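You operate a simulated robot arm through the tools that you are given. There is no shell and no other tool.

The job below is to be done with a simulated robot arm. You get a single attempt, and the scene is never put back.

Task
Put things in order on the far edge of the trailer bed. At the end: the green block (marked "BEST") stands where the blue dabber stood; the blue dabber stands on top of the black rubber block; the grey tread gauge (marked "0 mm") is on the brown carton (marked "CAPS"); the orange marker post stands where the green block stood; the white parts box (marked "CLIPS") from the far edge of the trailer bed stands where the orange marker post stood; whatever was shut is shut again. Leave all else as you found it, and nothing knocked over.

Only the result counts: the job must be done as asked and must still hold three seconds after the hand-in. Knocking over, shifting, dropping, spilling or breaking anything else fails it. Lids that push on must go on centred and level and be pressed home; caps that screw on are set level and turned clockwise until they are tight.

Robot
A 6-joint arm with a two-finger gripper, fixed in place. Base frame: the origin is at the foot of the arm, x ahead of it, y to its left, z up; the work surface is at about z = 0. Lengths are in mm, angles in rad, forces in N, time in s.
With the tool pointing down near the work surface it reaches from about 180 to 480 mm from the base axis. Its first joint turns from -1.152 to 1.152 rad. Payload 1.76 kg.
Tool frame: the origin (TCP) lies between the finger pads and is the grasp point; the fingertips stand 29 mm ahead of it; z points along the fingers, y is the line along which they close. Largest opening 82 mm; the body of the gripper starts 58 mm behind the TCP.
Orientation is told as [roll, pitch, yaw] about the base's x, y, z axes, in that order, counted from this pose: with the fingers straight down and closing along the base's y, the tool's x points along the base's -x, its y along +y and its z along -z.

Tools
- The arm moves only by the tool drive_tool. Its argument "plan" is a list of rows, each a list of 7 numbers: the turn, a rotation vector about the tool's x, y, z in units of 60 degrees (1.0 is 60 degrees), then the shift along the tool's x, y, z in units of 200 mm (1.0 is 200 mm), then the finger opening in mm, from 0 to 82. In form: [[wx, wy, wz, x, y, z, gripper], ...]. A call has 1 to 20 rows; each row is the pose to reach, as a shift and turn from the pose commanded when the call began, along the tool's axes at that moment. A call with a number of a shift or a turn outside -1 to 1 is refused whole. Rows are played at 5 a second. More than 50 mm and 0.15 rad between two rows, or a gripper value outside its range, and nothing of the call is played. Where a pose cannot be reached the arm comes as near as it can. A force on the tool above 40 N (or 10 N above the force at the start of the call, whichever is more), or a blocked arm, ends the call early, and 0.2 s more pass. The fingers move at their own pace and stop on an object; they squeeze with about 34 N. The grip force told is the motor's: it shows also when the fingers shut on nothing. Time passes only in rows, and 0.2 s behind the last, so rows that repeat a pose let the fingers close. It gives the time, the measured TCP pose, the force on the tool (base axes), the opening and the grip force at its end, in the units of the frame above (readings bear some noise), with the torque about the TCP (base axes, N m) and any sound that the robot's microphone picked up.
- Cameras (640 x 400 px; columns grow to the right, rows downward): "scene" is fixed at [50.3, 330.9, 418.6]; the picture's right is [-0.80, -0.60, 0.00], its down [-0.38, 0.50, -0.77] and it looks along [0.47, -0.62, -0.63] (base axes); focal length 214 px, centre (320, 200). "wrist" rides on the gripper at [79, 4, -89] in the tool frame; the picture's right is [-0.05, 1.00, 0.00], its down [-0.71, -0.04, -0.71] and it looks along [-0.71, -0.04, 0.71] (tool axes); focal length 256 px, centre (320, 200). There is no depth. A picture from a camera that has moved, and an enlarged one, comes with that camera's place and axes in the base frame and with its lens.
- camera(camera): a new picture of that camera. No time passes.
- close_up(camera, box): a new picture of the part [left, top, right, bottom] of that camera's present view, enlarged. No time passes.
- finish_job(): hands the job in; it is judged then, once.

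Nothing tells you positions but the pictures and the camera data. Unless the task says otherwise, let go and move clear before handing in.

The tools are called after "Emit:" as name(argument=value, ...) on one line, values as JSON. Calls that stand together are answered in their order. drive_tool: Moves the arm, as the interface text tells. Its arguments: {"type":"object","properties":{"plan":{"type":"array","items":{"type":"array","items":{"type":"number"}}}},"required":["plan"]} The other tools are called the same way: camera (camera) takes a picture; close_up (camera, box) takes an enlarged picture of a part of a camera's view; finish_job () hands the job in.

At the start:

```text
time_s: 0.0
position: [242.5, -19.1, 340.7]
orientation: [0.0, -0.002, 0.0]
ft_force: [0.7, 0.5, 0.2]
wrist_torque: [0.02, 0.0, 0.01]
opening: 81.9
grip_force: 0.0
```

scene: 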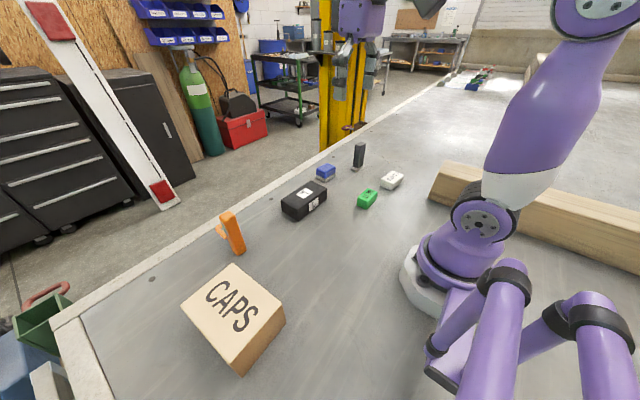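
wrist: 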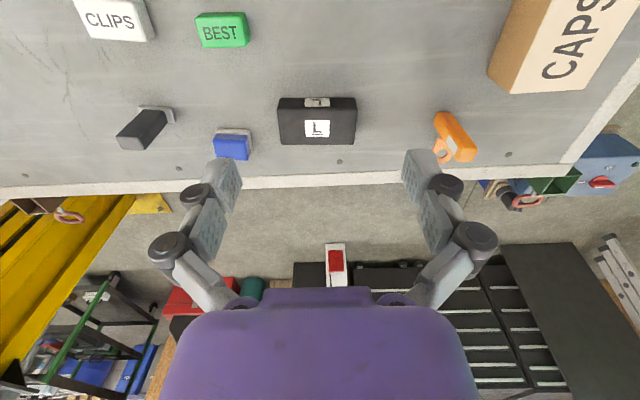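

I see a trailer bed with a carton (CAPS), an orange post, a black rubber block, a blue dabber, a grey gauge, a green block and a white box. I'll look closer before moving anything.

Emit:
close_up(camera="scene", box=[270, 130, 430, 230])

Emit:
close_up(camera="scene", box=[160, 190, 320, 390])

Emit:
close_up(camera="wrist", box=[60, 0, 380, 200])

Emit:
close_up(camera="wrist", box=[380, 0, 640, 200])

Emit:
close_up(camera="scene", box=[420, 50, 520, 110])

```text
4.00 times, centred on (350, 180) of scene
camera zoom: at [50.3, 330.9, 418.6], right [-0.8, -0.6, 0.0], down [-0.38, 0.5, -0.77], along [0.47, -0.62, -0.63], focal length 858 px, centre (200, 280)
```

zoom: 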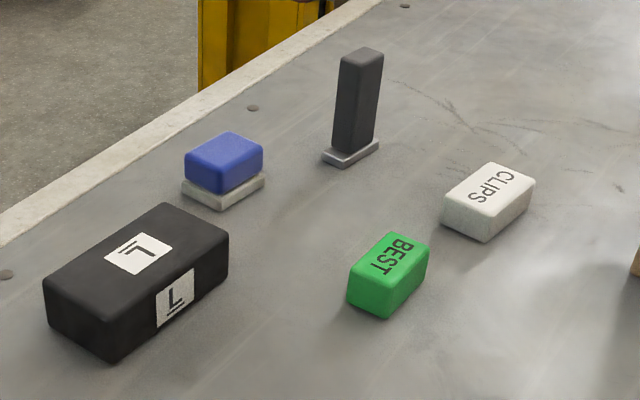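

```text
2.00 times, centred on (240, 290) of scene
camera zoom: at [50.3, 330.9, 418.6], right [-0.8, -0.6, 0.0], down [-0.38, 0.5, -0.77], along [0.47, -0.62, -0.63], focal length 429 px, centre (480, 20)
```

zoom: 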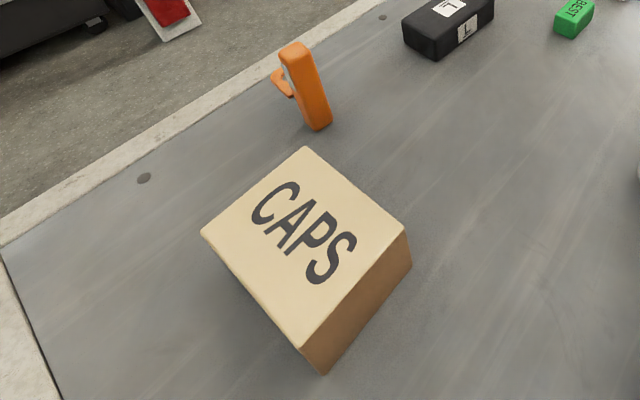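

```text
2.00 times, centred on (220, 100) of wrist
camera zoom: at [162.7, -14.8, 430.1], right [0.05, 1.0, 0.0], down [0.7, -0.04, 0.71], along [0.71, -0.04, -0.71], focal length 512 px, centre (520, 400)
```

zoom: 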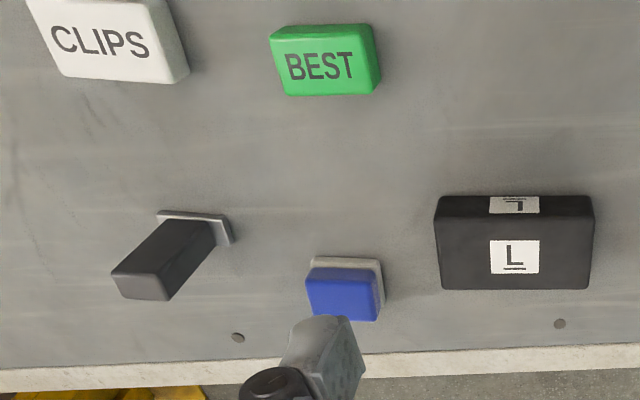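

```text
2.00 times, centred on (510, 100) of wrist
camera zoom: at [162.7, -14.8, 430.1], right [0.05, 1.0, 0.0], down [0.7, -0.04, 0.71], along [0.71, -0.04, -0.71], focal length 512 px, centre (-60, 400)
```

zoom: 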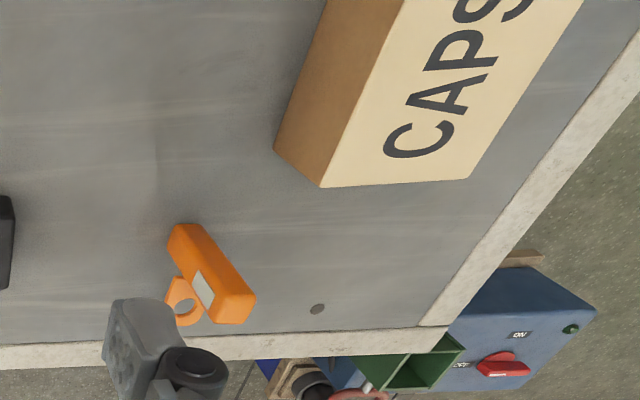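

```text
6.40 times, centred on (470, 80) of scene
camera zoom: at [50.3, 330.9, 418.6], right [-0.8, -0.6, 0.0], down [-0.38, 0.5, -0.77], along [0.47, -0.62, -0.63], focal length 1373 px, centre (-640, 968)
```

zoom: 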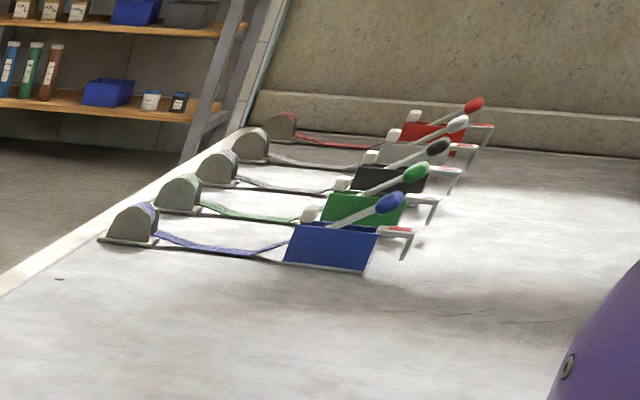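

The layout is roughly clear: green is near (238,-152), white near (218,-287), and the gauge near (362,-317). I'll take a second wrist view from the right side to triangulate.

Emit:
drive_tool(plan=[[0, 0, 0, 0.0125, -0.21, 0.05, 82], [0, 0, 0, 0.025, -0.42, 0.1, 82], [0, 0, 0, 0.0375, -0.63, 0.15, 82], [0, 0, 0, 0.05, -0.855, 0.2, 82], [0, 0, 0, 0.05, -0.855, 0.2, 82]])

Emit:
camera(camera="wrist")

Emit:
camera(camera="scene")

Emit:
close_up(camera="wrist", box=[120, 0, 440, 200])

```text
time_s: 1.2
position: [232.7, -189.1, 300.3]
orientation: [0.0, -0.001, 0.0]
ft_force: [0.4, 0.4, -0.8]
wrist_torque: [0.01, 0.0, 0.0]
opening: 81.8
grip_force: 0.1
```

```text
taken
camera wrist: at [153.3, -185.9, 390.0], right [0.05, 1.0, 0.0], down [0.7, -0.04, 0.71], along [0.71, -0.04, -0.71], focal length 256 px, centre (320, 200)
```

wrist: 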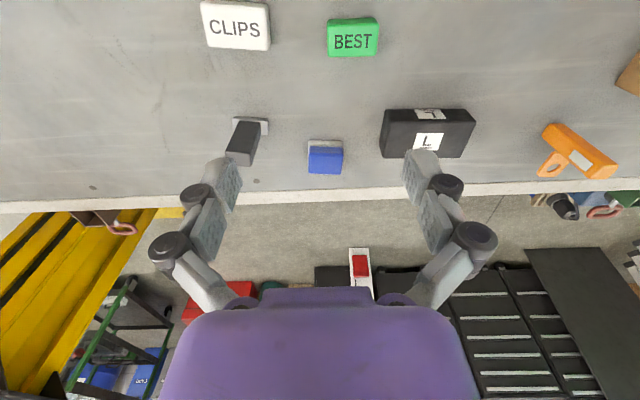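

```text
taken
```

scene: 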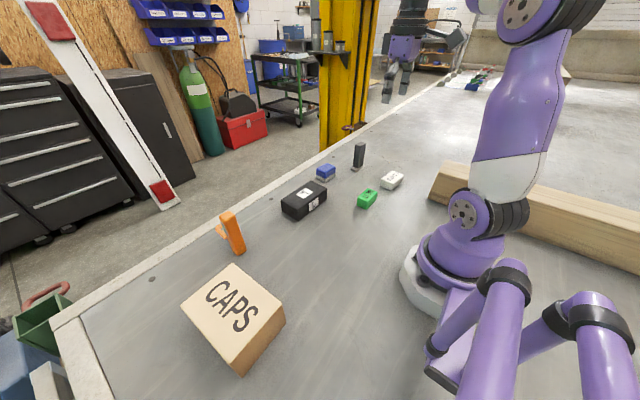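

```text
2.00 times, centred on (280, 100) of wrist
camera zoom: at [153.3, -185.9, 390.0], right [0.05, 1.0, 0.0], down [0.7, -0.04, 0.71], along [0.71, -0.04, -0.71], focal length 512 px, centre (400, 400)
```

zoom: 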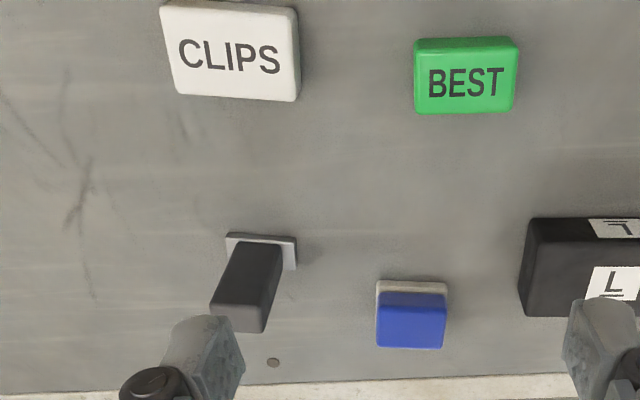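

I'll pitch the tool so the wrist camera looks straight down, which gives a plan view for measuring.

Emit:
drive_tool(plan=[[0, 0.125, 0, -0.05, 0.03, 0.03, 82], [0, 0.25, 0, -0.1, 0.06, 0.06, 82], [0, 0.375, 0, -0.15, 0.1, 0.1, 82], [0, 0.5, 0, -0.2, 0.13, 0.13, 82], [0, 0.625, 0, -0.24, 0.16, 0.16, 82], [0, 0.75, 0, -0.285, 0.195, 0.2, 82], [0, 0.75, 0, -0.285, 0.195, 0.2, 82]])

Emit:
camera(camera="wrist")

Emit:
close_up(camera="wrist", box=[160, 100, 320, 200])

Emit:
close_up(camera="wrist", box=[160, 200, 320, 300])

Emit:
close_up(camera="wrist", box=[320, 150, 640, 350])

```text
time_s: 2.8
position: [231.5, -111.3, 176.8]
orientation: [0.003, 0.781, 0.0]
ft_force: [-0.9, 0.4, -0.6]
wrist_torque: [0.05, -0.01, 0.0]
opening: 82.0
grip_force: 0.1
out of reach, approached as far as the arm can: row 3, 4, 5, 6, 7
```

```text
taken
camera wrist: at [237.9, -107.5, 296.7], right [0.04, 1.0, -0.04], down [1.0, -0.04, 0.0], along [0.0, -0.04, -1.0], focal length 256 px, centre (320, 200)
```

wrist: 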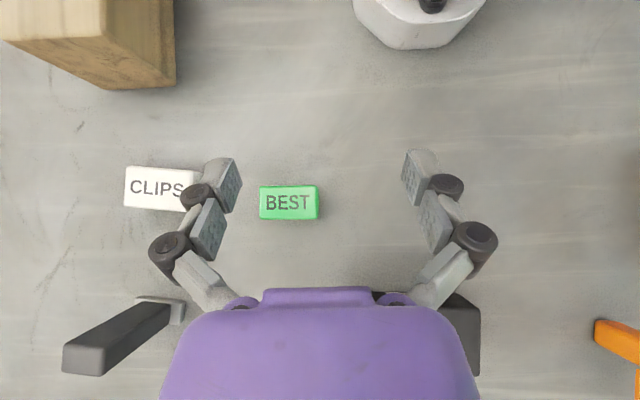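

```text
4.00 times, centred on (240, 150) of wrist
camera zoom: at [237.9, -107.5, 296.7], right [0.04, 1.0, -0.04], down [1.0, -0.04, 0.0], along [0.0, -0.04, -1.0], focal length 1024 px, centre (640, 400)
```

zoom: 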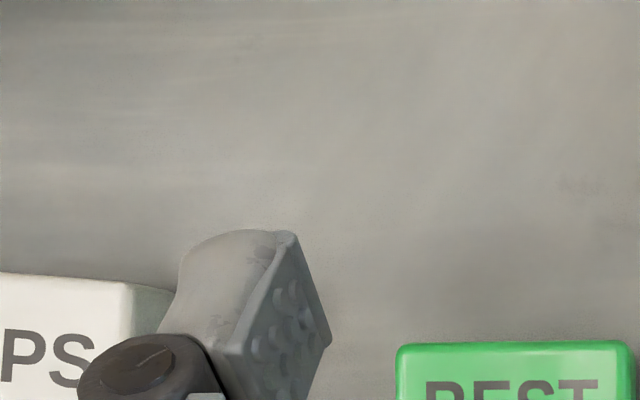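

```text
4.00 times, centred on (240, 250) of wrist
camera zoom: at [237.9, -107.5, 296.7], right [0.04, 1.0, -0.04], down [1.0, -0.04, 0.0], along [0.0, -0.04, -1.0], focal length 1024 px, centre (640, 0)
```

zoom: 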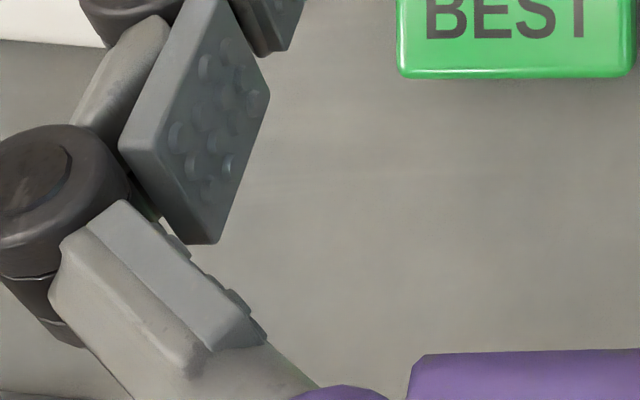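

```text
2.00 times, centred on (480, 250) of wrist
camera zoom: at [237.9, -107.5, 296.7], right [0.04, 1.0, -0.04], down [1.0, -0.04, 0.0], along [0.0, -0.04, -1.0], focal length 512 px, centre (0, 100)
```

zoom: 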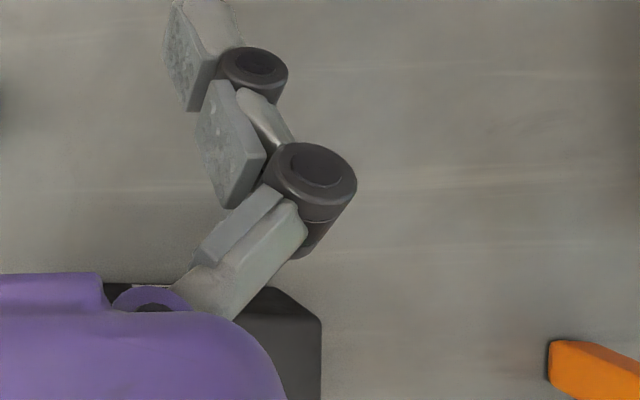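

The plan view gives green at about (239,-152), 63 mm long in y and about 35 mm deep in x. Next I'll level the tool, rise, and look at the left side with the post and carton.

Emit:
drive_tool(plan=[[0, -0.125, 0, 0.06, 0.05, -0.06, 82], [0, -0.25, 0, 0.12, 0.1, -0.12, 82], [0, -0.375, 0, 0.18, 0.15, -0.18, 82], [0, -0.5, 0, 0.24, 0.2, -0.24, 82], [0, -0.625, 0, 0.3, 0.25, -0.3, 82], [0, -0.75, 0, 0.36, 0.3, -0.36, 82], [0, -0.75, 0, 0.36, 0.3, -0.36, 82]])

```text
time_s: 4.4
position: [229.8, -52.9, 277.3]
orientation: [0.0, -0.004, 0.002]
ft_force: [-0.4, -0.3, 0.2]
wrist_torque: [0.02, -0.02, -0.02]
opening: 82.3
grip_force: 0.0
```

Emit:
drive_tool(plan=[[0, 0, 0, 0.01, 0.2, -0.04, 82], [0, 0, 0, 0.02, 0.4, -0.08, 82], [0, 0, 0, 0.03, 0.6, -0.12, 82], [0, 0, 0, 0.04, 0.8, -0.16, 82], [0, 0, 0, 0.05, 1.0, -0.2, 82]])

Emit:
drive_tool(plan=[[0, 0.12, 0, 0.02, 0.1, 0, 82], [0, 0.24, 0, 0.04, 0.2, 0, 82], [0, 0.24, 0, 0.04, 0.2, 0, 82]])

Emit:
camera(camera="wrist")

Emit:
close_up(camera="wrist", box=[280, 0, 600, 200])

Emit:
close_up(camera="scene", box=[305, 155, 345, 180])

Emit:
close_up(camera="scene", box=[340, 135, 380, 175])

Emit:
close_up(camera="scene", box=[205, 200, 265, 260])

Emit:
close_up(camera="scene", box=[345, 160, 410, 215])

```text
time_s: 5.6
position: [221.8, 148.0, 320.3]
orientation: [0.001, -0.003, -0.002]
ft_force: [-0.5, 0.5, -0.7]
wrist_torque: [-0.01, 0.01, 0.0]
opening: 81.9
grip_force: 0.1
```

```text
time_s: 6.4
position: [211.4, 186.2, 313.6]
orientation: [0.001, 0.25, 0.0]
ft_force: [0.2, 0.2, -0.1]
wrist_torque: [0.0, -0.01, 0.0]
opening: 81.8
grip_force: 0.0
out of reach, approached as far as the arm can: row 2, 3
```

```text
taken
camera wrist: at [156.2, 190.1, 420.2], right [0.05, 1.0, -0.01], down [0.86, -0.04, 0.51], along [0.51, -0.04, -0.86], focal length 256 px, centre (320, 200)
```

wrist: 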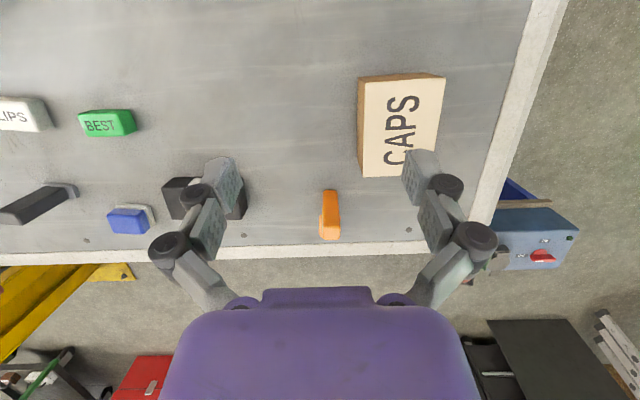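

```text
2.00 times, centred on (440, 100) of wrist
camera zoom: at [156.2, 190.1, 420.2], right [0.05, 1.0, -0.01], down [0.86, -0.04, 0.51], along [0.51, -0.04, -0.86], focal length 512 px, centre (80, 400)
```

zoom: 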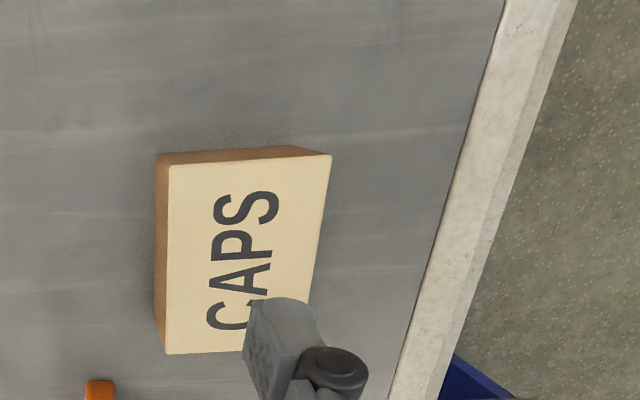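

```text
16.00 times, centred on (325, 168) of scene
camera zoom: at [50.3, 331.0, 418.6], right [-0.8, -0.6, 0.0], down [-0.38, 0.5, -0.77], along [0.47, -0.62, -0.63], focal length 3432 px, centre (240, 720)
```

zoom: 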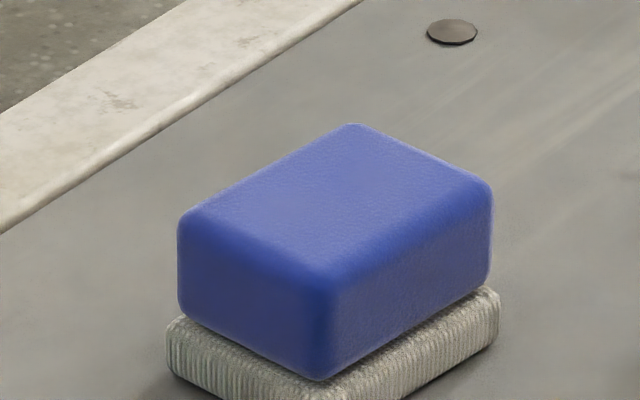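

```text
10.00 times, centred on (360, 155) of scene
camera zoom: at [50.3, 331.0, 418.6], right [-0.8, -0.6, 0.0], down [-0.38, 0.5, -0.77], along [0.47, -0.62, -0.63], focal length 2145 px, centre (-80, 650)
```

zoom: 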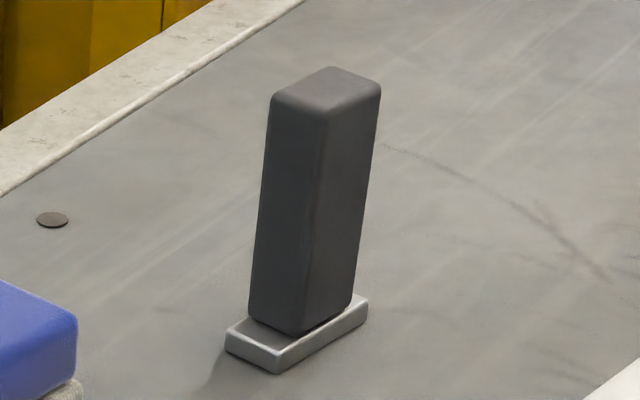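

```text
6.67 times, centred on (235, 230) of scene
camera zoom: at [50.3, 331.0, 418.6], right [-0.8, -0.6, 0.0], down [-0.38, 0.5, -0.77], along [0.47, -0.62, -0.63], focal length 1430 px, centre (887, 0)
```

zoom: 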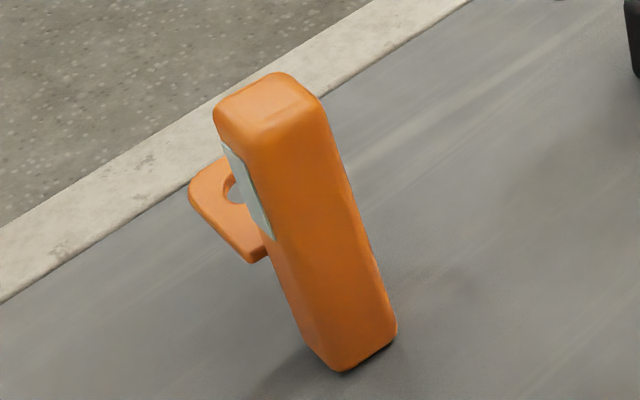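

```text
7.27 times, centred on (378, 188) of scene
camera zoom: at [50.3, 331.0, 418.6], right [-0.8, -0.6, 0.0], down [-0.38, 0.5, -0.77], along [0.47, -0.62, -0.63], focal length 1560 px, centre (-98, 291)
```

zoom: 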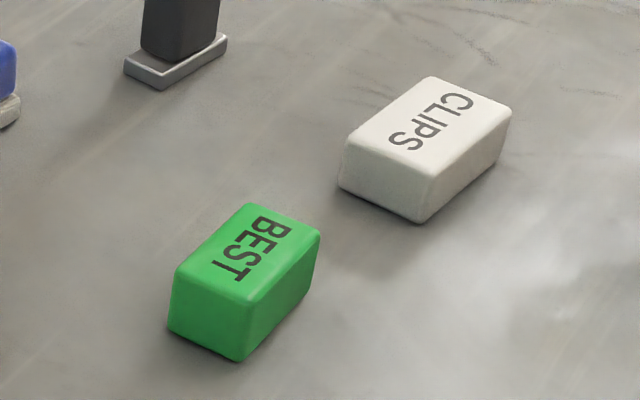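

Everything is close to axis-aligned with a slight yaw. The orange post has a ring on its far side and the dabber has a woven pad at its base. I'll move above the dabber for a closer look.

Emit:
drive_tool(plan=[[0, -0.05, 0, -0.106, -0.186, 0.059, 82], [0, -0.1, 0, -0.213, -0.372, 0.118, 82], [0, -0.15, 0, -0.319, -0.558, 0.178, 82], [0, -0.2, 0, -0.426, -0.744, 0.237, 82], [0, -0.2387, 0, -0.532, -0.93, 0.296, 82], [0, -0.2387, 0, -0.532, -0.93, 0.296, 82]])

```text
time_s: 7.8
position: [308.4, -0.4, 245.5]
orientation: [0.0, 0.002, -0.001]
ft_force: [0.1, 1.1, 0.0]
wrist_torque: [0.02, 0.01, 0.01]
opening: 82.1
grip_force: 0.0
out of reach, approached as far as the arm can: row 4, 5, 6
```

Emit:
drive_tool(plan=[[0, 0, 0, -0.092, -0.188, 0.076, 82], [0, 0, 0, -0.183, -0.375, 0.151, 82], [0, 0, 0, -0.275, -0.563, 0.227, 82], [0, 0, 0, -0.366, -0.75, 0.302, 82], [0, 0, 0, -0.458, -0.938, 0.378, 82], [0, 0, 0, -0.458, -0.938, 0.378, 82]])

Emit:
camera(camera="wrist")

Emit:
close_up(camera="wrist", box=[200, 0, 456, 160])

```text
time_s: 9.2
position: [390.7, -187.6, 153.1]
orientation: [0.0, 0.001, -0.002]
ft_force: [0.0, 0.6, -0.2]
wrist_torque: [0.0, -0.01, -0.02]
opening: 82.0
grip_force: 0.0
out of reach, approached as far as the arm can: row 1, 2, 3
```

```text
taken
camera wrist: at [311.9, -184.0, 243.0], right [0.05, 1.0, 0.0], down [0.71, -0.04, 0.71], along [0.71, -0.04, -0.71], focal length 256 px, centre (320, 200)
```

wrist: 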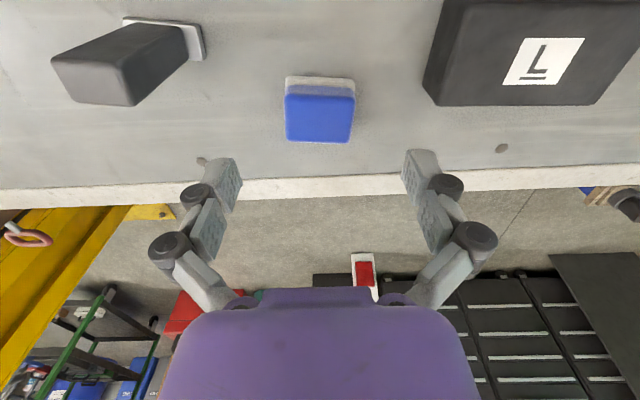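

```text
2.50 times, centred on (328, 80) of wrist
camera zoom: at [311.9, -184.0, 243.0], right [0.05, 1.0, 0.0], down [0.71, -0.04, 0.71], along [0.71, -0.04, -0.71], focal length 640 px, centre (300, 500)
```

zoom: 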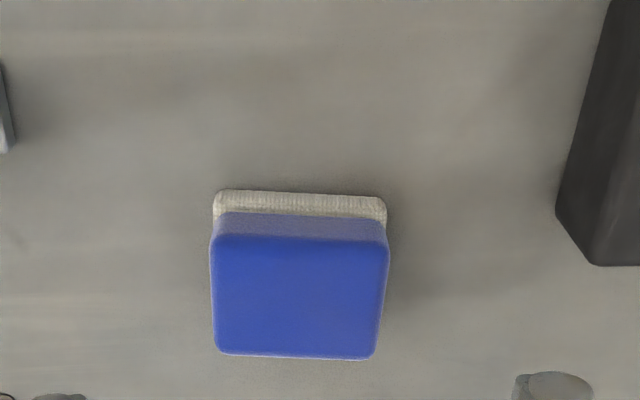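

The dabber is centred near (421,-190), about 62x47x34 mm with yaw about -0.08. The black block is centred near (380,-30), with its top at about 43 mm. I'll hover over the dabber.

Emit:
drive_tool(plan=[[0, 0, 0.04, -0.08, -0.006, 0.11, 82], [0, 0, 0.0764, -0.1515, -0.012, 0.215, 82], [0, 0, 0.0764, -0.1515, -0.012, 0.215, 82]])

Emit:
camera(camera="wrist")

Emit:
close_up(camera="scene", box=[270, 120, 390, 195])

```text
time_s: 10.0
position: [422.0, -189.4, 110.8]
orientation: [-0.001, -0.001, -0.08]
ft_force: [0.1, -0.4, -0.3]
wrist_torque: [-0.01, -0.01, 0.02]
opening: 82.2
grip_force: 0.0
```

```text
taken
camera wrist: at [342.7, -179.1, 200.7], right [0.13, 0.99, 0.0], down [0.7, -0.09, 0.71], along [0.7, -0.09, -0.71], focal length 256 px, centre (320, 200)
```

wrist: 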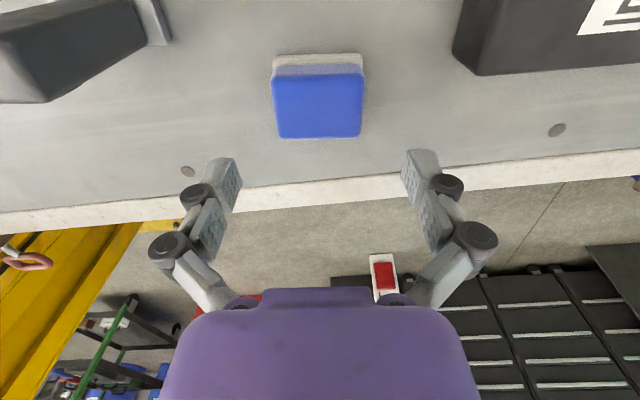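

```text
5.33 times, centred on (330, 158) of scene
camera zoom: at [50.3, 330.9, 418.6], right [-0.8, -0.6, 0.0], down [-0.38, 0.5, -0.77], along [0.47, -0.62, -0.63], focal length 1144 px, centre (267, 427)
```

zoom: 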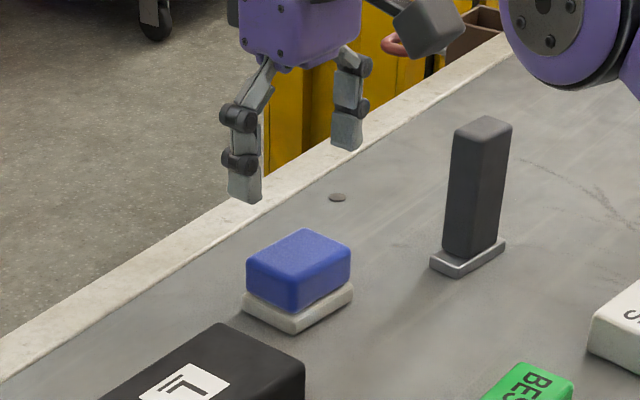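

The dabber is centred between the fingers. I'll descend and grip the blue body above the pad.

Emit:
drive_tool(plan=[[0, 0, 0.015, 0, -0.002, 0.1, 82], [0, 0, 0.03, 0, -0.002, 0.2, 82], [0, 0, 0.03, 0, -0.002, 0.29, 82], [0, 0, 0.03, 0, -0.002, 0.34, 82], [0, 0, 0.03, 0, -0.002, 0.34, 82]])

Emit:
close_up(camera="scene", box=[290, 130, 370, 180])

Emit:
camera(camera="wrist")

```text
time_s: 11.2
position: [421.3, -187.9, 42.4]
orientation: [-0.001, 0.0, -0.111]
ft_force: [-0.1, -0.4, -0.2]
wrist_torque: [0.03, 0.03, -0.02]
opening: 82.1
grip_force: 0.0
```

```text
8.00 times, centred on (330, 155) of scene
camera zoom: at [50.3, 330.9, 418.6], right [-0.8, -0.6, 0.0], down [-0.38, 0.5, -0.77], along [0.47, -0.62, -0.63], focal length 1716 px, centre (240, 560)
```

zoom: 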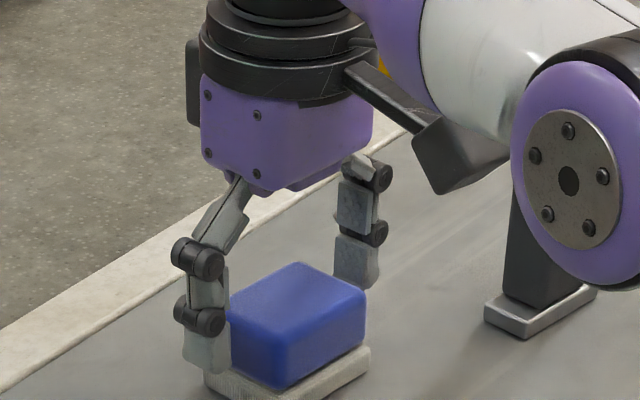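

```text
taken
camera wrist: at [343.1, -177.0, 132.3], right [0.16, 0.99, 0.0], down [0.7, -0.12, 0.71], along [0.7, -0.12, -0.71], focal length 256 px, centre (320, 200)
```

wrist: 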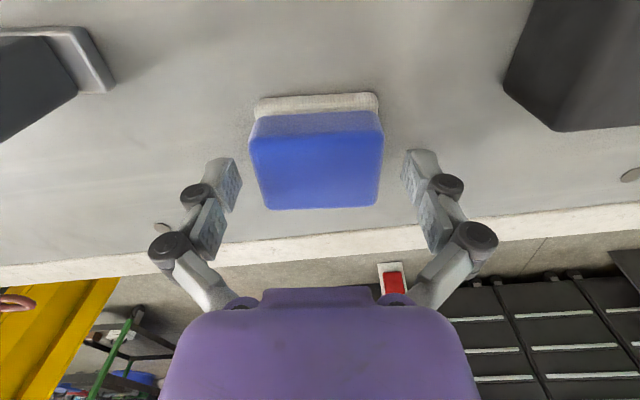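

Emit:
drive_tool(plan=[[0, 0, 0, 0, 0, 0, 66], [0, 0, 0, 0, 0, 0, 58], [0, 0, 0, 0, 0, 0, 40], [0, 0, 0, 0, 0, 0, 40]])

Emit:
camera(camera="wrist")

```text
time_s: 12.2
position: [422.1, -188.8, 43.5]
orientation: [-0.001, -0.002, -0.111]
ft_force: [-1.3, -0.7, 5.7]
wrist_torque: [0.02, 0.11, 0.03]
opening: 59.5
grip_force: 33.9
```

```text
taken
camera wrist: at [343.2, -177.1, 132.8], right [0.16, 0.99, 0.0], down [0.7, -0.12, 0.71], along [0.7, -0.12, -0.71], focal length 256 px, centre (320, 200)
```

wrist: 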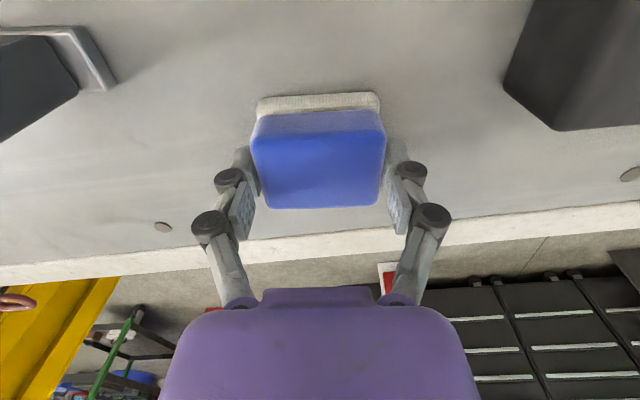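

Gripped at about 60 mm. I'll lift and carry it over the black block.

Emit:
drive_tool(plan=[[0, 0, 0, 0, 0, -0.08, 40], [0, 0, 0, 0, 0, -0.2, 40], [0, 0, 0, 0, 0, -0.34, 40], [0, 0, 0, 0, 0, -0.45, 40], [0, 0, -0.01, 0.06, 0.15, -0.45, 40], [0, 0, -0.03, 0.12, 0.31, -0.45, 40], [0, 0, -0.04, 0.18, 0.46, -0.45, 40], [0, 0, -0.05, 0.24, 0.62, -0.45, 40], [0, 0, -0.0573, 0.2963, 0.7633, -0.45, 40], [0, 0, -0.0573, 0.2963, 0.7633, -0.45, 40]])

Emit:
camera(camera="wrist")

Emit:
close_up(camera="scene", box=[240, 110, 400, 230])

```text
time_s: 14.4
position: [408.6, -33.5, 148.7]
orientation: [0.0, 0.003, -0.051]
ft_force: [-0.2, 0.1, -0.2]
wrist_torque: [0.0, -0.03, 0.01]
opening: 59.0
grip_force: 33.6
out of reach, approached as far as the arm can: row 7, 8, 9, 10
```

```text
taken
camera wrist: at [329.5, -26.1, 239.4], right [0.1, 0.99, 0.0], down [0.7, -0.07, 0.71], along [0.7, -0.07, -0.71], focal length 256 px, centre (320, 200)
```

wrist: 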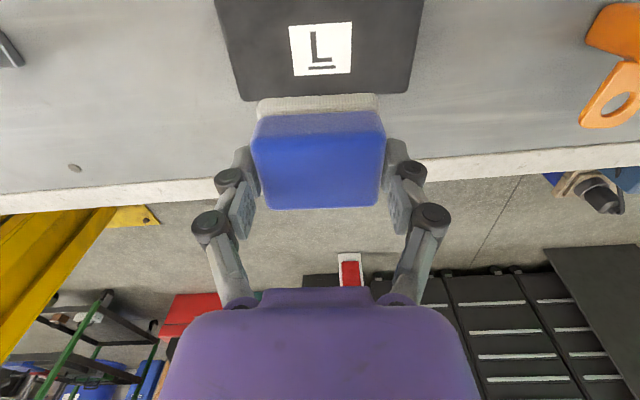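

```text
3.33 times, centred on (320, 170) of scene
camera zoom: at [50.3, 331.0, 418.6], right [-0.8, -0.6, 0.0], down [-0.38, 0.5, -0.77], along [0.47, -0.62, -0.63], focal length 715 px, centre (320, 300)
```

zoom: 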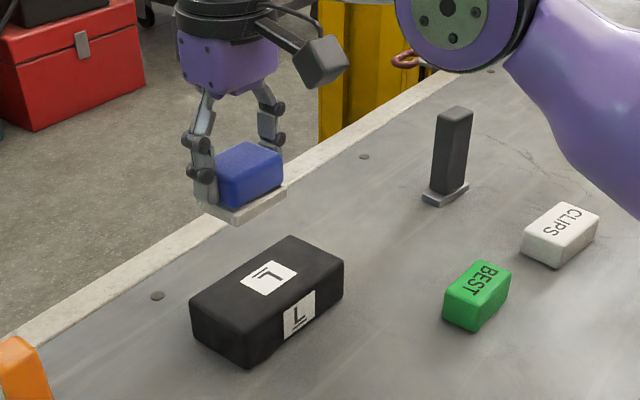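

The arm stopped short at (409,-34,149), so that spot isn't reachable at this height. I'll lower 30 mm, which is still clear of the block, to see how reach changes.

Emit:
drive_tool(plan=[[0, 0, 0, 0, 0, 0.05, 40], [0, 0, 0, 0, 0, 0.1, 40], [0, 0, 0, 0, 0, 0.15, 40], [0, 0, 0, 0, 0, 0.15, 40]])

```text
time_s: 15.4
position: [420.2, -35.0, 124.4]
orientation: [0.0, 0.001, -0.053]
ft_force: [-0.6, 0.1, 0.0]
wrist_torque: [0.0, -0.01, 0.01]
opening: 59.0
grip_force: 34.1
out of reach, approached as far as the arm can: row 1, 2, 3, 4
```

Emit:
camera(camera="scene")

Emit:
camera(camera="wrist")

```text
taken
```

scene: 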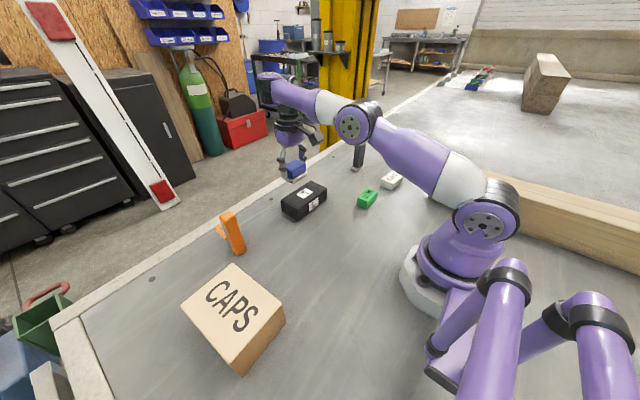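

```text
taken
camera wrist: at [341.5, -27.4, 213.9], right [0.1, 0.99, 0.0], down [0.7, -0.07, 0.71], along [0.7, -0.07, -0.71], focal length 256 px, centre (320, 200)
```

wrist: 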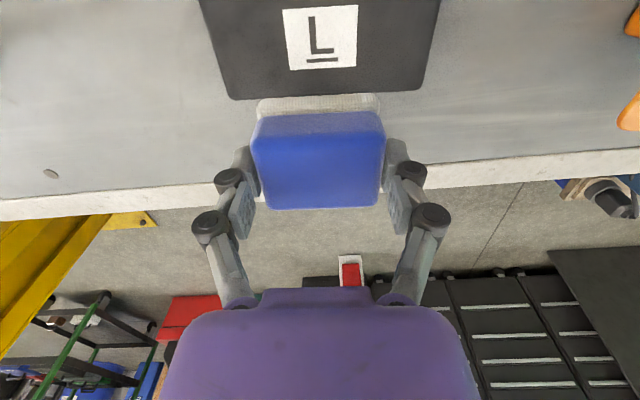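

The gripper stops at a boundary well outside the stated reach limits, so the wrist or elbow may be at a joint limit. I'll test a small tilt, staying high and clear, to learn which way frees it.

Emit:
drive_tool(plan=[[0, 0, 0, -0.05, 0, -0.1, 40], [0, 0, 0, -0.1, 0, -0.2, 40], [0, 0, 0, -0.1, 0, -0.2, 40]])

Emit:
drive_tool(plan=[[0, -0.1, 0, 0, 0, 0, 40], [0, -0.2, 0, 0, 0, 0, 40], [0, -0.2, 0, 0, 0, 0, 40]])

Emit:
camera(camera="scene")

```text
time_s: 16.2
position: [440.2, -37.6, 163.4]
orientation: [0.0, 0.001, -0.052]
ft_force: [0.0, 0.3, -0.7]
wrist_torque: [-0.03, -0.01, -0.01]
opening: 59.0
grip_force: 33.9
```

```text
time_s: 17.0
position: [452.0, -37.7, 166.6]
orientation: [0.002, -0.208, -0.052]
ft_force: [0.0, 0.5, -1.2]
wrist_torque: [-0.01, -0.02, 0.0]
opening: 58.9
grip_force: 33.8
out of reach, approached as far as the arm can: row 1, 2, 3
```

```text
taken
```

scene: 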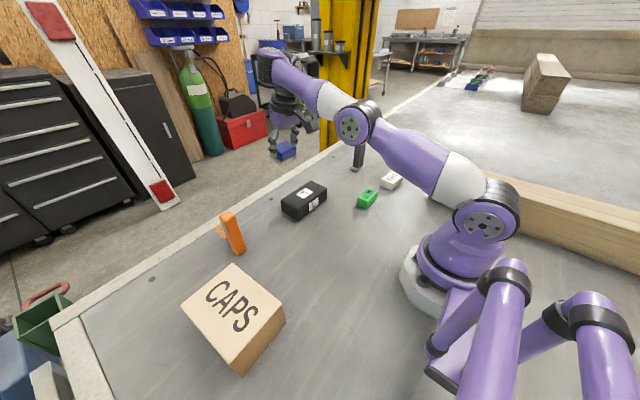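

Tilting outward makes it worse, so the wrist is at a limit on this branch. I'll go back toward the starting pose, still holding the dabber high, and look at how the arm folds.

Emit:
drive_tool(plan=[[0, 0.1, 0, 0.12, 0.01, -0.16, 40], [0, 0.2, 0, 0.24, 0.02, -0.32, 40], [0, 0.2, 0, 0.37, 0.03, -0.48, 40], [0, 0.2, 0, 0.49, 0.04, -0.63, 40], [0, 0.2, 0, 0.49, 0.04, -0.63, 40]])

Emit:
camera(camera="scene")

```text
time_s: 18.2
position: [329.7, -23.2, 271.2]
orientation: [0.0, -0.001, -0.053]
ft_force: [-0.7, 0.4, -0.9]
wrist_torque: [0.01, 0.01, 0.0]
opening: 59.2
grip_force: 33.7
out of reach, approached as far as the arm can: row 2
```

```text
taken
```

scene: 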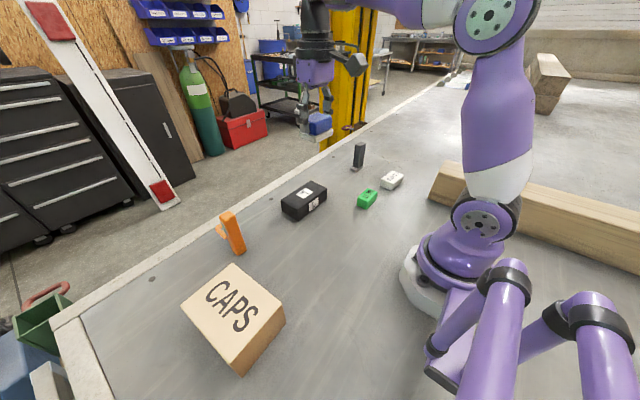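

The arm is elbow-up here with the forearm level. I'll try descending with the tool yawed to the side, to see whether that gets past the wrist boundary.

Emit:
drive_tool(plan=[[0, 0, -0.12, 0, 0, 0, 40], [0, 0, -0.24, 0, 0, 0, 40], [0, 0, -0.36, 0, 0, 0, 40], [0, 0, -0.48, 0, 0, 0, 40], [0, 0, -0.57, 0, 0, 0, 40], [0, 0, -0.57, 0, 0, 0.1, 40], [0, 0, -0.57, 0, 0, 0.2, 40], [0, 0, -0.57, 0, 0, 0.3, 40], [0, 0, -0.57, 0, 0, 0.4, 40], [0, 0, -0.57, 0, 0, 0.4, 40]])

Emit:
camera(camera="scene")

```text
time_s: 20.4
position: [330.7, -24.6, 190.4]
orientation: [-0.001, -0.001, 0.545]
ft_force: [-0.5, 0.2, 0.1]
wrist_torque: [-0.02, -0.05, -0.02]
opening: 59.1
grip_force: 34.1
```

```text
taken
```

scene: 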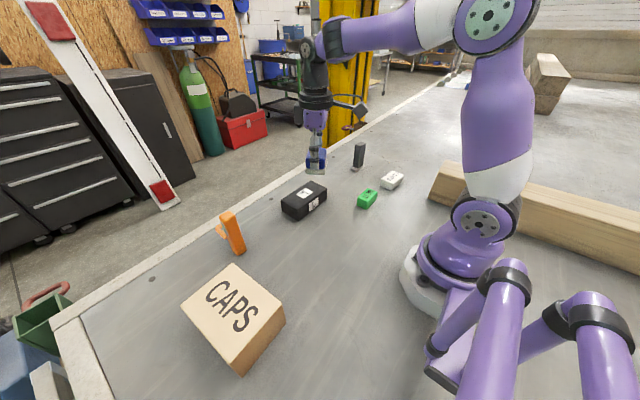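

That works: the boundary is passed with a sideways yaw. Now I'll rotate the yaw back while staying low.

Emit:
drive_tool(plan=[[0, 0, 0.12, 0, 0, 0, 40], [0, 0, 0.24, 0, 0, 0, 40], [0, 0, 0.36, 0, 0, 0, 40], [0, 0, 0.48, 0, 0, 0, 40], [0, 0, 0.57, 0, 0, 0, 40], [0, 0, 0.57, 0, 0, 0, 40]])

Emit:
camera(camera="wrist")

```text
time_s: 21.8
position: [331.0, -23.5, 188.7]
orientation: [-0.002, -0.001, -0.052]
ft_force: [-0.1, -0.3, -0.6]
wrist_torque: [0.01, 0.01, -0.04]
opening: 59.2
grip_force: 34.5
```

```text
taken
camera wrist: at [251.4, -15.1, 280.7], right [0.11, 0.99, 0.0], down [0.7, -0.08, 0.71], along [0.7, -0.07, -0.71], focal length 256 px, centre (320, 200)
```

wrist: 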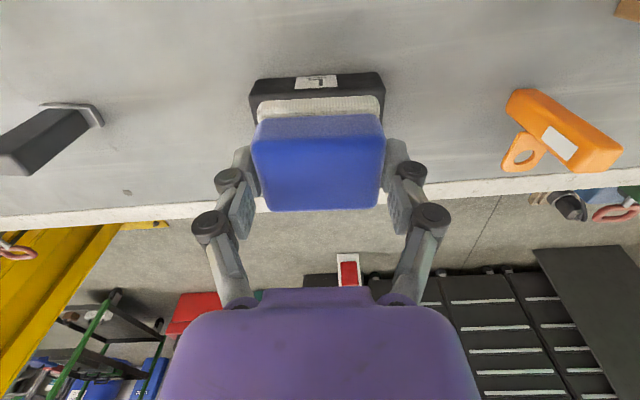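

The arm is now on the usable side of the boundary. I'll move above the black block's centre.

Emit:
drive_tool(plan=[[0, 0, 0, -0.06, -0.005, 0.1, 40], [0, 0, 0, -0.12, -0.01, 0.2, 40], [0, 0, 0, -0.18, -0.016, 0.3, 40], [0, 0, 0, -0.2465, -0.022, 0.39, 40], [0, 0, 0, -0.2465, -0.022, 0.39, 40]])

Emit:
camera(camera="wrist")

Emit:
close_up(camera="scene", box=[260, 130, 350, 230])

```text
time_s: 23.0
position: [379.3, -30.6, 113.2]
orientation: [-0.001, 0.0, -0.052]
ft_force: [-0.2, 0.6, -0.6]
wrist_torque: [0.03, 0.02, 0.01]
opening: 59.0
grip_force: 34.1
```

```text
taken
camera wrist: at [300.2, -22.1, 202.9], right [0.1, 0.99, 0.0], down [0.7, -0.07, 0.71], along [0.7, -0.07, -0.71], focal length 256 px, centre (320, 200)
```

wrist: 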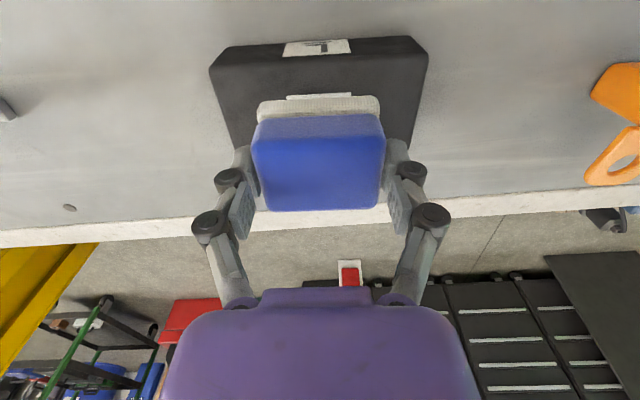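

```text
4.00 times, centred on (305, 180) of scene
camera zoom: at [50.4, 330.9, 418.6], right [-0.8, -0.6, 0.0], down [-0.38, 0.5, -0.77], along [0.47, -0.62, -0.63], focal length 858 px, centre (380, 280)
```

zoom: 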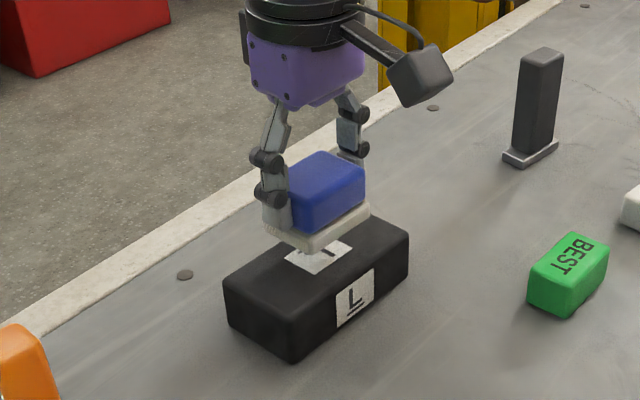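

Emit:
drive_tool(plan=[[0, 0, 0, 0, 0, 0.05, 40], [0, 0, 0, 0, 0, 0.09, 40], [0, 0, 0, 0, 0, 0.115, 40], [0, 0, 0, 0, 0, 0.125, 40], [0, 0, 0, 0, 0, 0.125, 40]])

Emit:
close_up(camera="scene", box=[270, 150, 340, 220])

```text
time_s: 24.2
position: [380.0, -28.8, 88.1]
orientation: [-0.001, 0.0, -0.051]
ft_force: [0.8, 1.5, -0.4]
wrist_torque: [0.04, -0.02, 0.02]
opening: 58.8
grip_force: 34.4
```

```text
5.71 times, centred on (305, 185) of scene
camera zoom: at [50.3, 330.9, 418.6], right [-0.8, -0.6, 0.0], down [-0.38, 0.5, -0.77], along [0.47, -0.62, -0.63], focal length 1226 px, centre (406, 286)
```

zoom: 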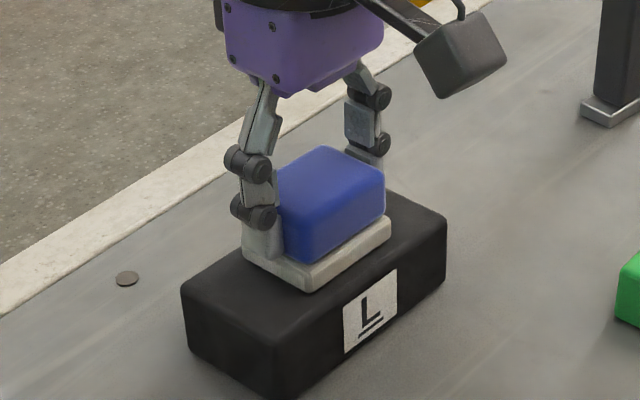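

Emit:
drive_tool(plan=[[0, 0, 0, 0, 0, 0.005, 40], [0, 0, 0, 0, 0, 0.01, 40], [0, 0, 0, 0, 0, 0.01, 40]])

```text
time_s: 25.0
position: [380.7, -29.1, 86.9]
orientation: [0.002, -0.004, -0.051]
ft_force: [-10.2, 4.1, 31.0]
wrist_torque: [0.19, 0.26, 0.06]
opening: 59.4
grip_force: 33.8
```

Contact at about 31 N, so it's seated. I'll release and go up.

Emit:
drive_tool(plan=[[0, 0, 0, 0, 0, -0.002, 62], [0, 0, 0, 0, 0, -0.002, 74], [0, 0, 0, 0, 0, -0.002, 74], [0, 0, 0, 0, 0, -0.06, 80], [0, 0, 0, 0, 0, -0.18, 80], [0, 0, 0, 0, 0, -0.18, 80]])

Emit:
camera(camera="wrist")

Emit:
close_up(camera="scene", box=[270, 150, 340, 220])

```text
time_s: 26.4
position: [379.8, -29.7, 120.9]
orientation: [0.0, -0.002, -0.052]
ft_force: [-0.5, -0.1, -0.2]
wrist_torque: [-0.02, 0.02, 0.0]
opening: 80.2
grip_force: 0.1
```

```text
taken
camera wrist: at [300.3, -21.9, 212.4], right [0.1, 0.99, 0.0], down [0.7, -0.07, 0.71], along [0.7, -0.07, -0.71], focal length 256 px, centre (320, 200)
```

wrist: 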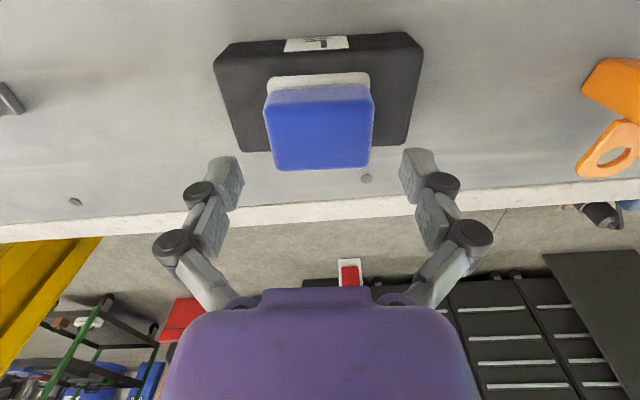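

```text
5.71 times, centred on (305, 185) of scene
camera zoom: at [50.3, 330.9, 418.6], right [-0.8, -0.6, 0.0], down [-0.38, 0.5, -0.77], along [0.47, -0.62, -0.63], focal length 1226 px, centre (406, 286)
```

zoom: 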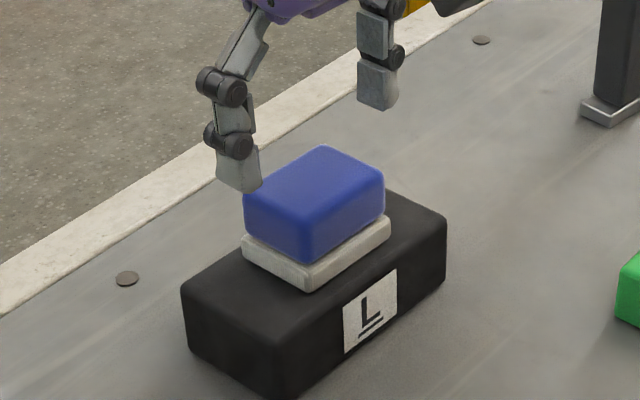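

The dabber sits square on the black block. Next is the green block, so I'll hover over (239,-152).

Emit:
drive_tool(plan=[[0, 0, 0, 0.0, 0.0, -0.05, 82], [0, 0, 0.0, 0.134, -0.129, -0.05, 82], [0, 0, 0, 0.268, -0.259, -0.05, 82], [0, 0, 0, 0.403, -0.388, -0.05, 82], [0, 0, 0, 0.537, -0.518, -0.02, 82], [0, 0, 0, 0.671, -0.647, 0, 82], [0, 0, 0, 0.671, -0.647, 0, 82]])

Emit:
camera(camera="wrist")

Emit:
camera(camera="scene")

```text
time_s: 28.0
position: [239.3, -153.4, 121.4]
orientation: [0.0, 0.001, -0.051]
ft_force: [-0.4, -0.6, -0.4]
wrist_torque: [0.01, -0.01, 0.01]
opening: 82.1
grip_force: 0.0
```

```text
taken
camera wrist: at [159.8, -145.3, 211.5], right [0.1, 0.99, 0.0], down [0.7, -0.07, 0.71], along [0.7, -0.07, -0.71], focal length 256 px, centre (320, 200)
```

wrist: 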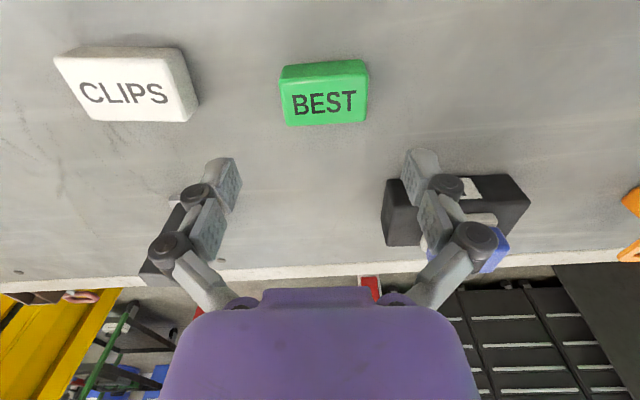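

```text
taken
```

scene: 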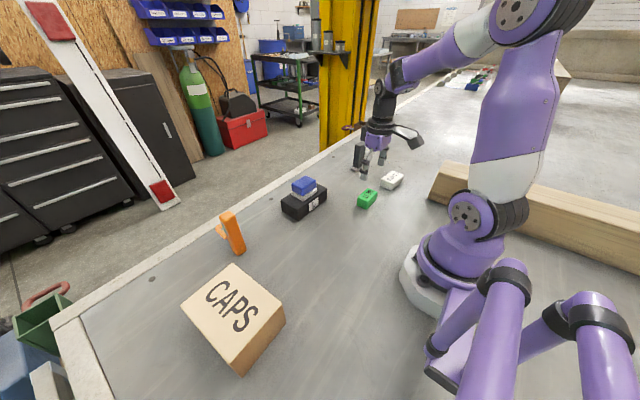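

The green block is centred near (241,-150) with yaw about -0.02. I'll descend and grip it along its length.

Emit:
drive_tool(plan=[[0, 0, -0.029, -0.009, 0.018, 0.1, 82], [0, 0, -0.029, -0.009, 0.018, 0.2, 82], [0, 0, -0.029, -0.009, 0.018, 0.3, 82], [0, 0, -0.029, -0.009, 0.018, 0.38, 82], [0, 0, -0.029, -0.009, 0.018, 0.38, 82]])

Emit:
camera(camera="wrist")

```text
time_s: 29.2
position: [242.4, -148.3, 43.6]
orientation: [0.001, 0.001, -0.022]
ft_force: [-0.2, 0.1, 0.1]
wrist_torque: [0.02, 0.0, 0.02]
opening: 82.2
grip_force: 0.0
```

```text
taken
camera wrist: at [161.3, -143.5, 134.4], right [0.07, 1.0, 0.0], down [0.7, -0.05, 0.71], along [0.71, -0.05, -0.71], focal length 256 px, centre (320, 200)
```

wrist: 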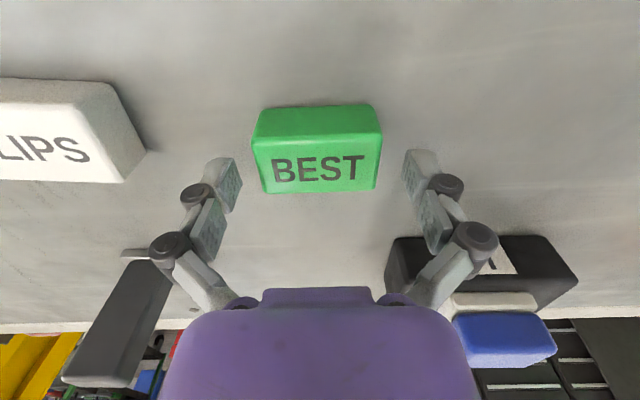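

Emit:
drive_tool(plan=[[0, 0, 0, 0, -0.009, 0.02, 82], [0, 0, 0, 0, -0.009, 0.043, 82], [0, 0, 0, 0, -0.009, 0.043, 70], [0, 0, 0, 0, -0.009, 0.043, 60], [0, 0, 0, 0, -0.009, 0.043, 40], [0, 0, 0, 0, -0.009, 0.043, 40]])

Emit:
camera(camera="wrist")

```text
time_s: 30.6
position: [241.6, -149.6, 36.8]
orientation: [0.001, 0.0, -0.022]
ft_force: [-2.7, 2.3, 11.2]
wrist_torque: [0.09, 0.07, -0.02]
opening: 61.2
grip_force: 34.0
```

```text
taken
camera wrist: at [161.3, -145.2, 126.9], right [0.07, 1.0, 0.0], down [0.7, -0.05, 0.71], along [0.71, -0.05, -0.71], focal length 256 px, centre (320, 200)
```

wrist: 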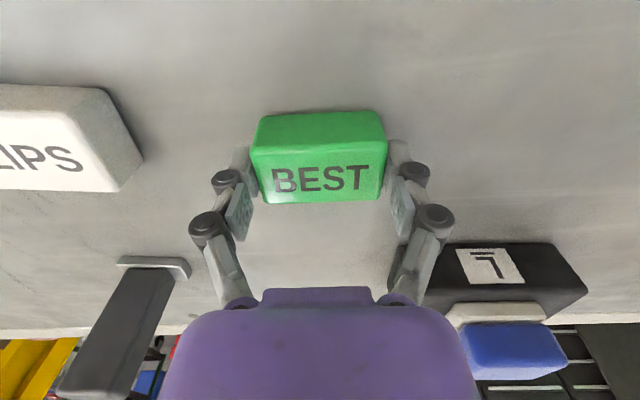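

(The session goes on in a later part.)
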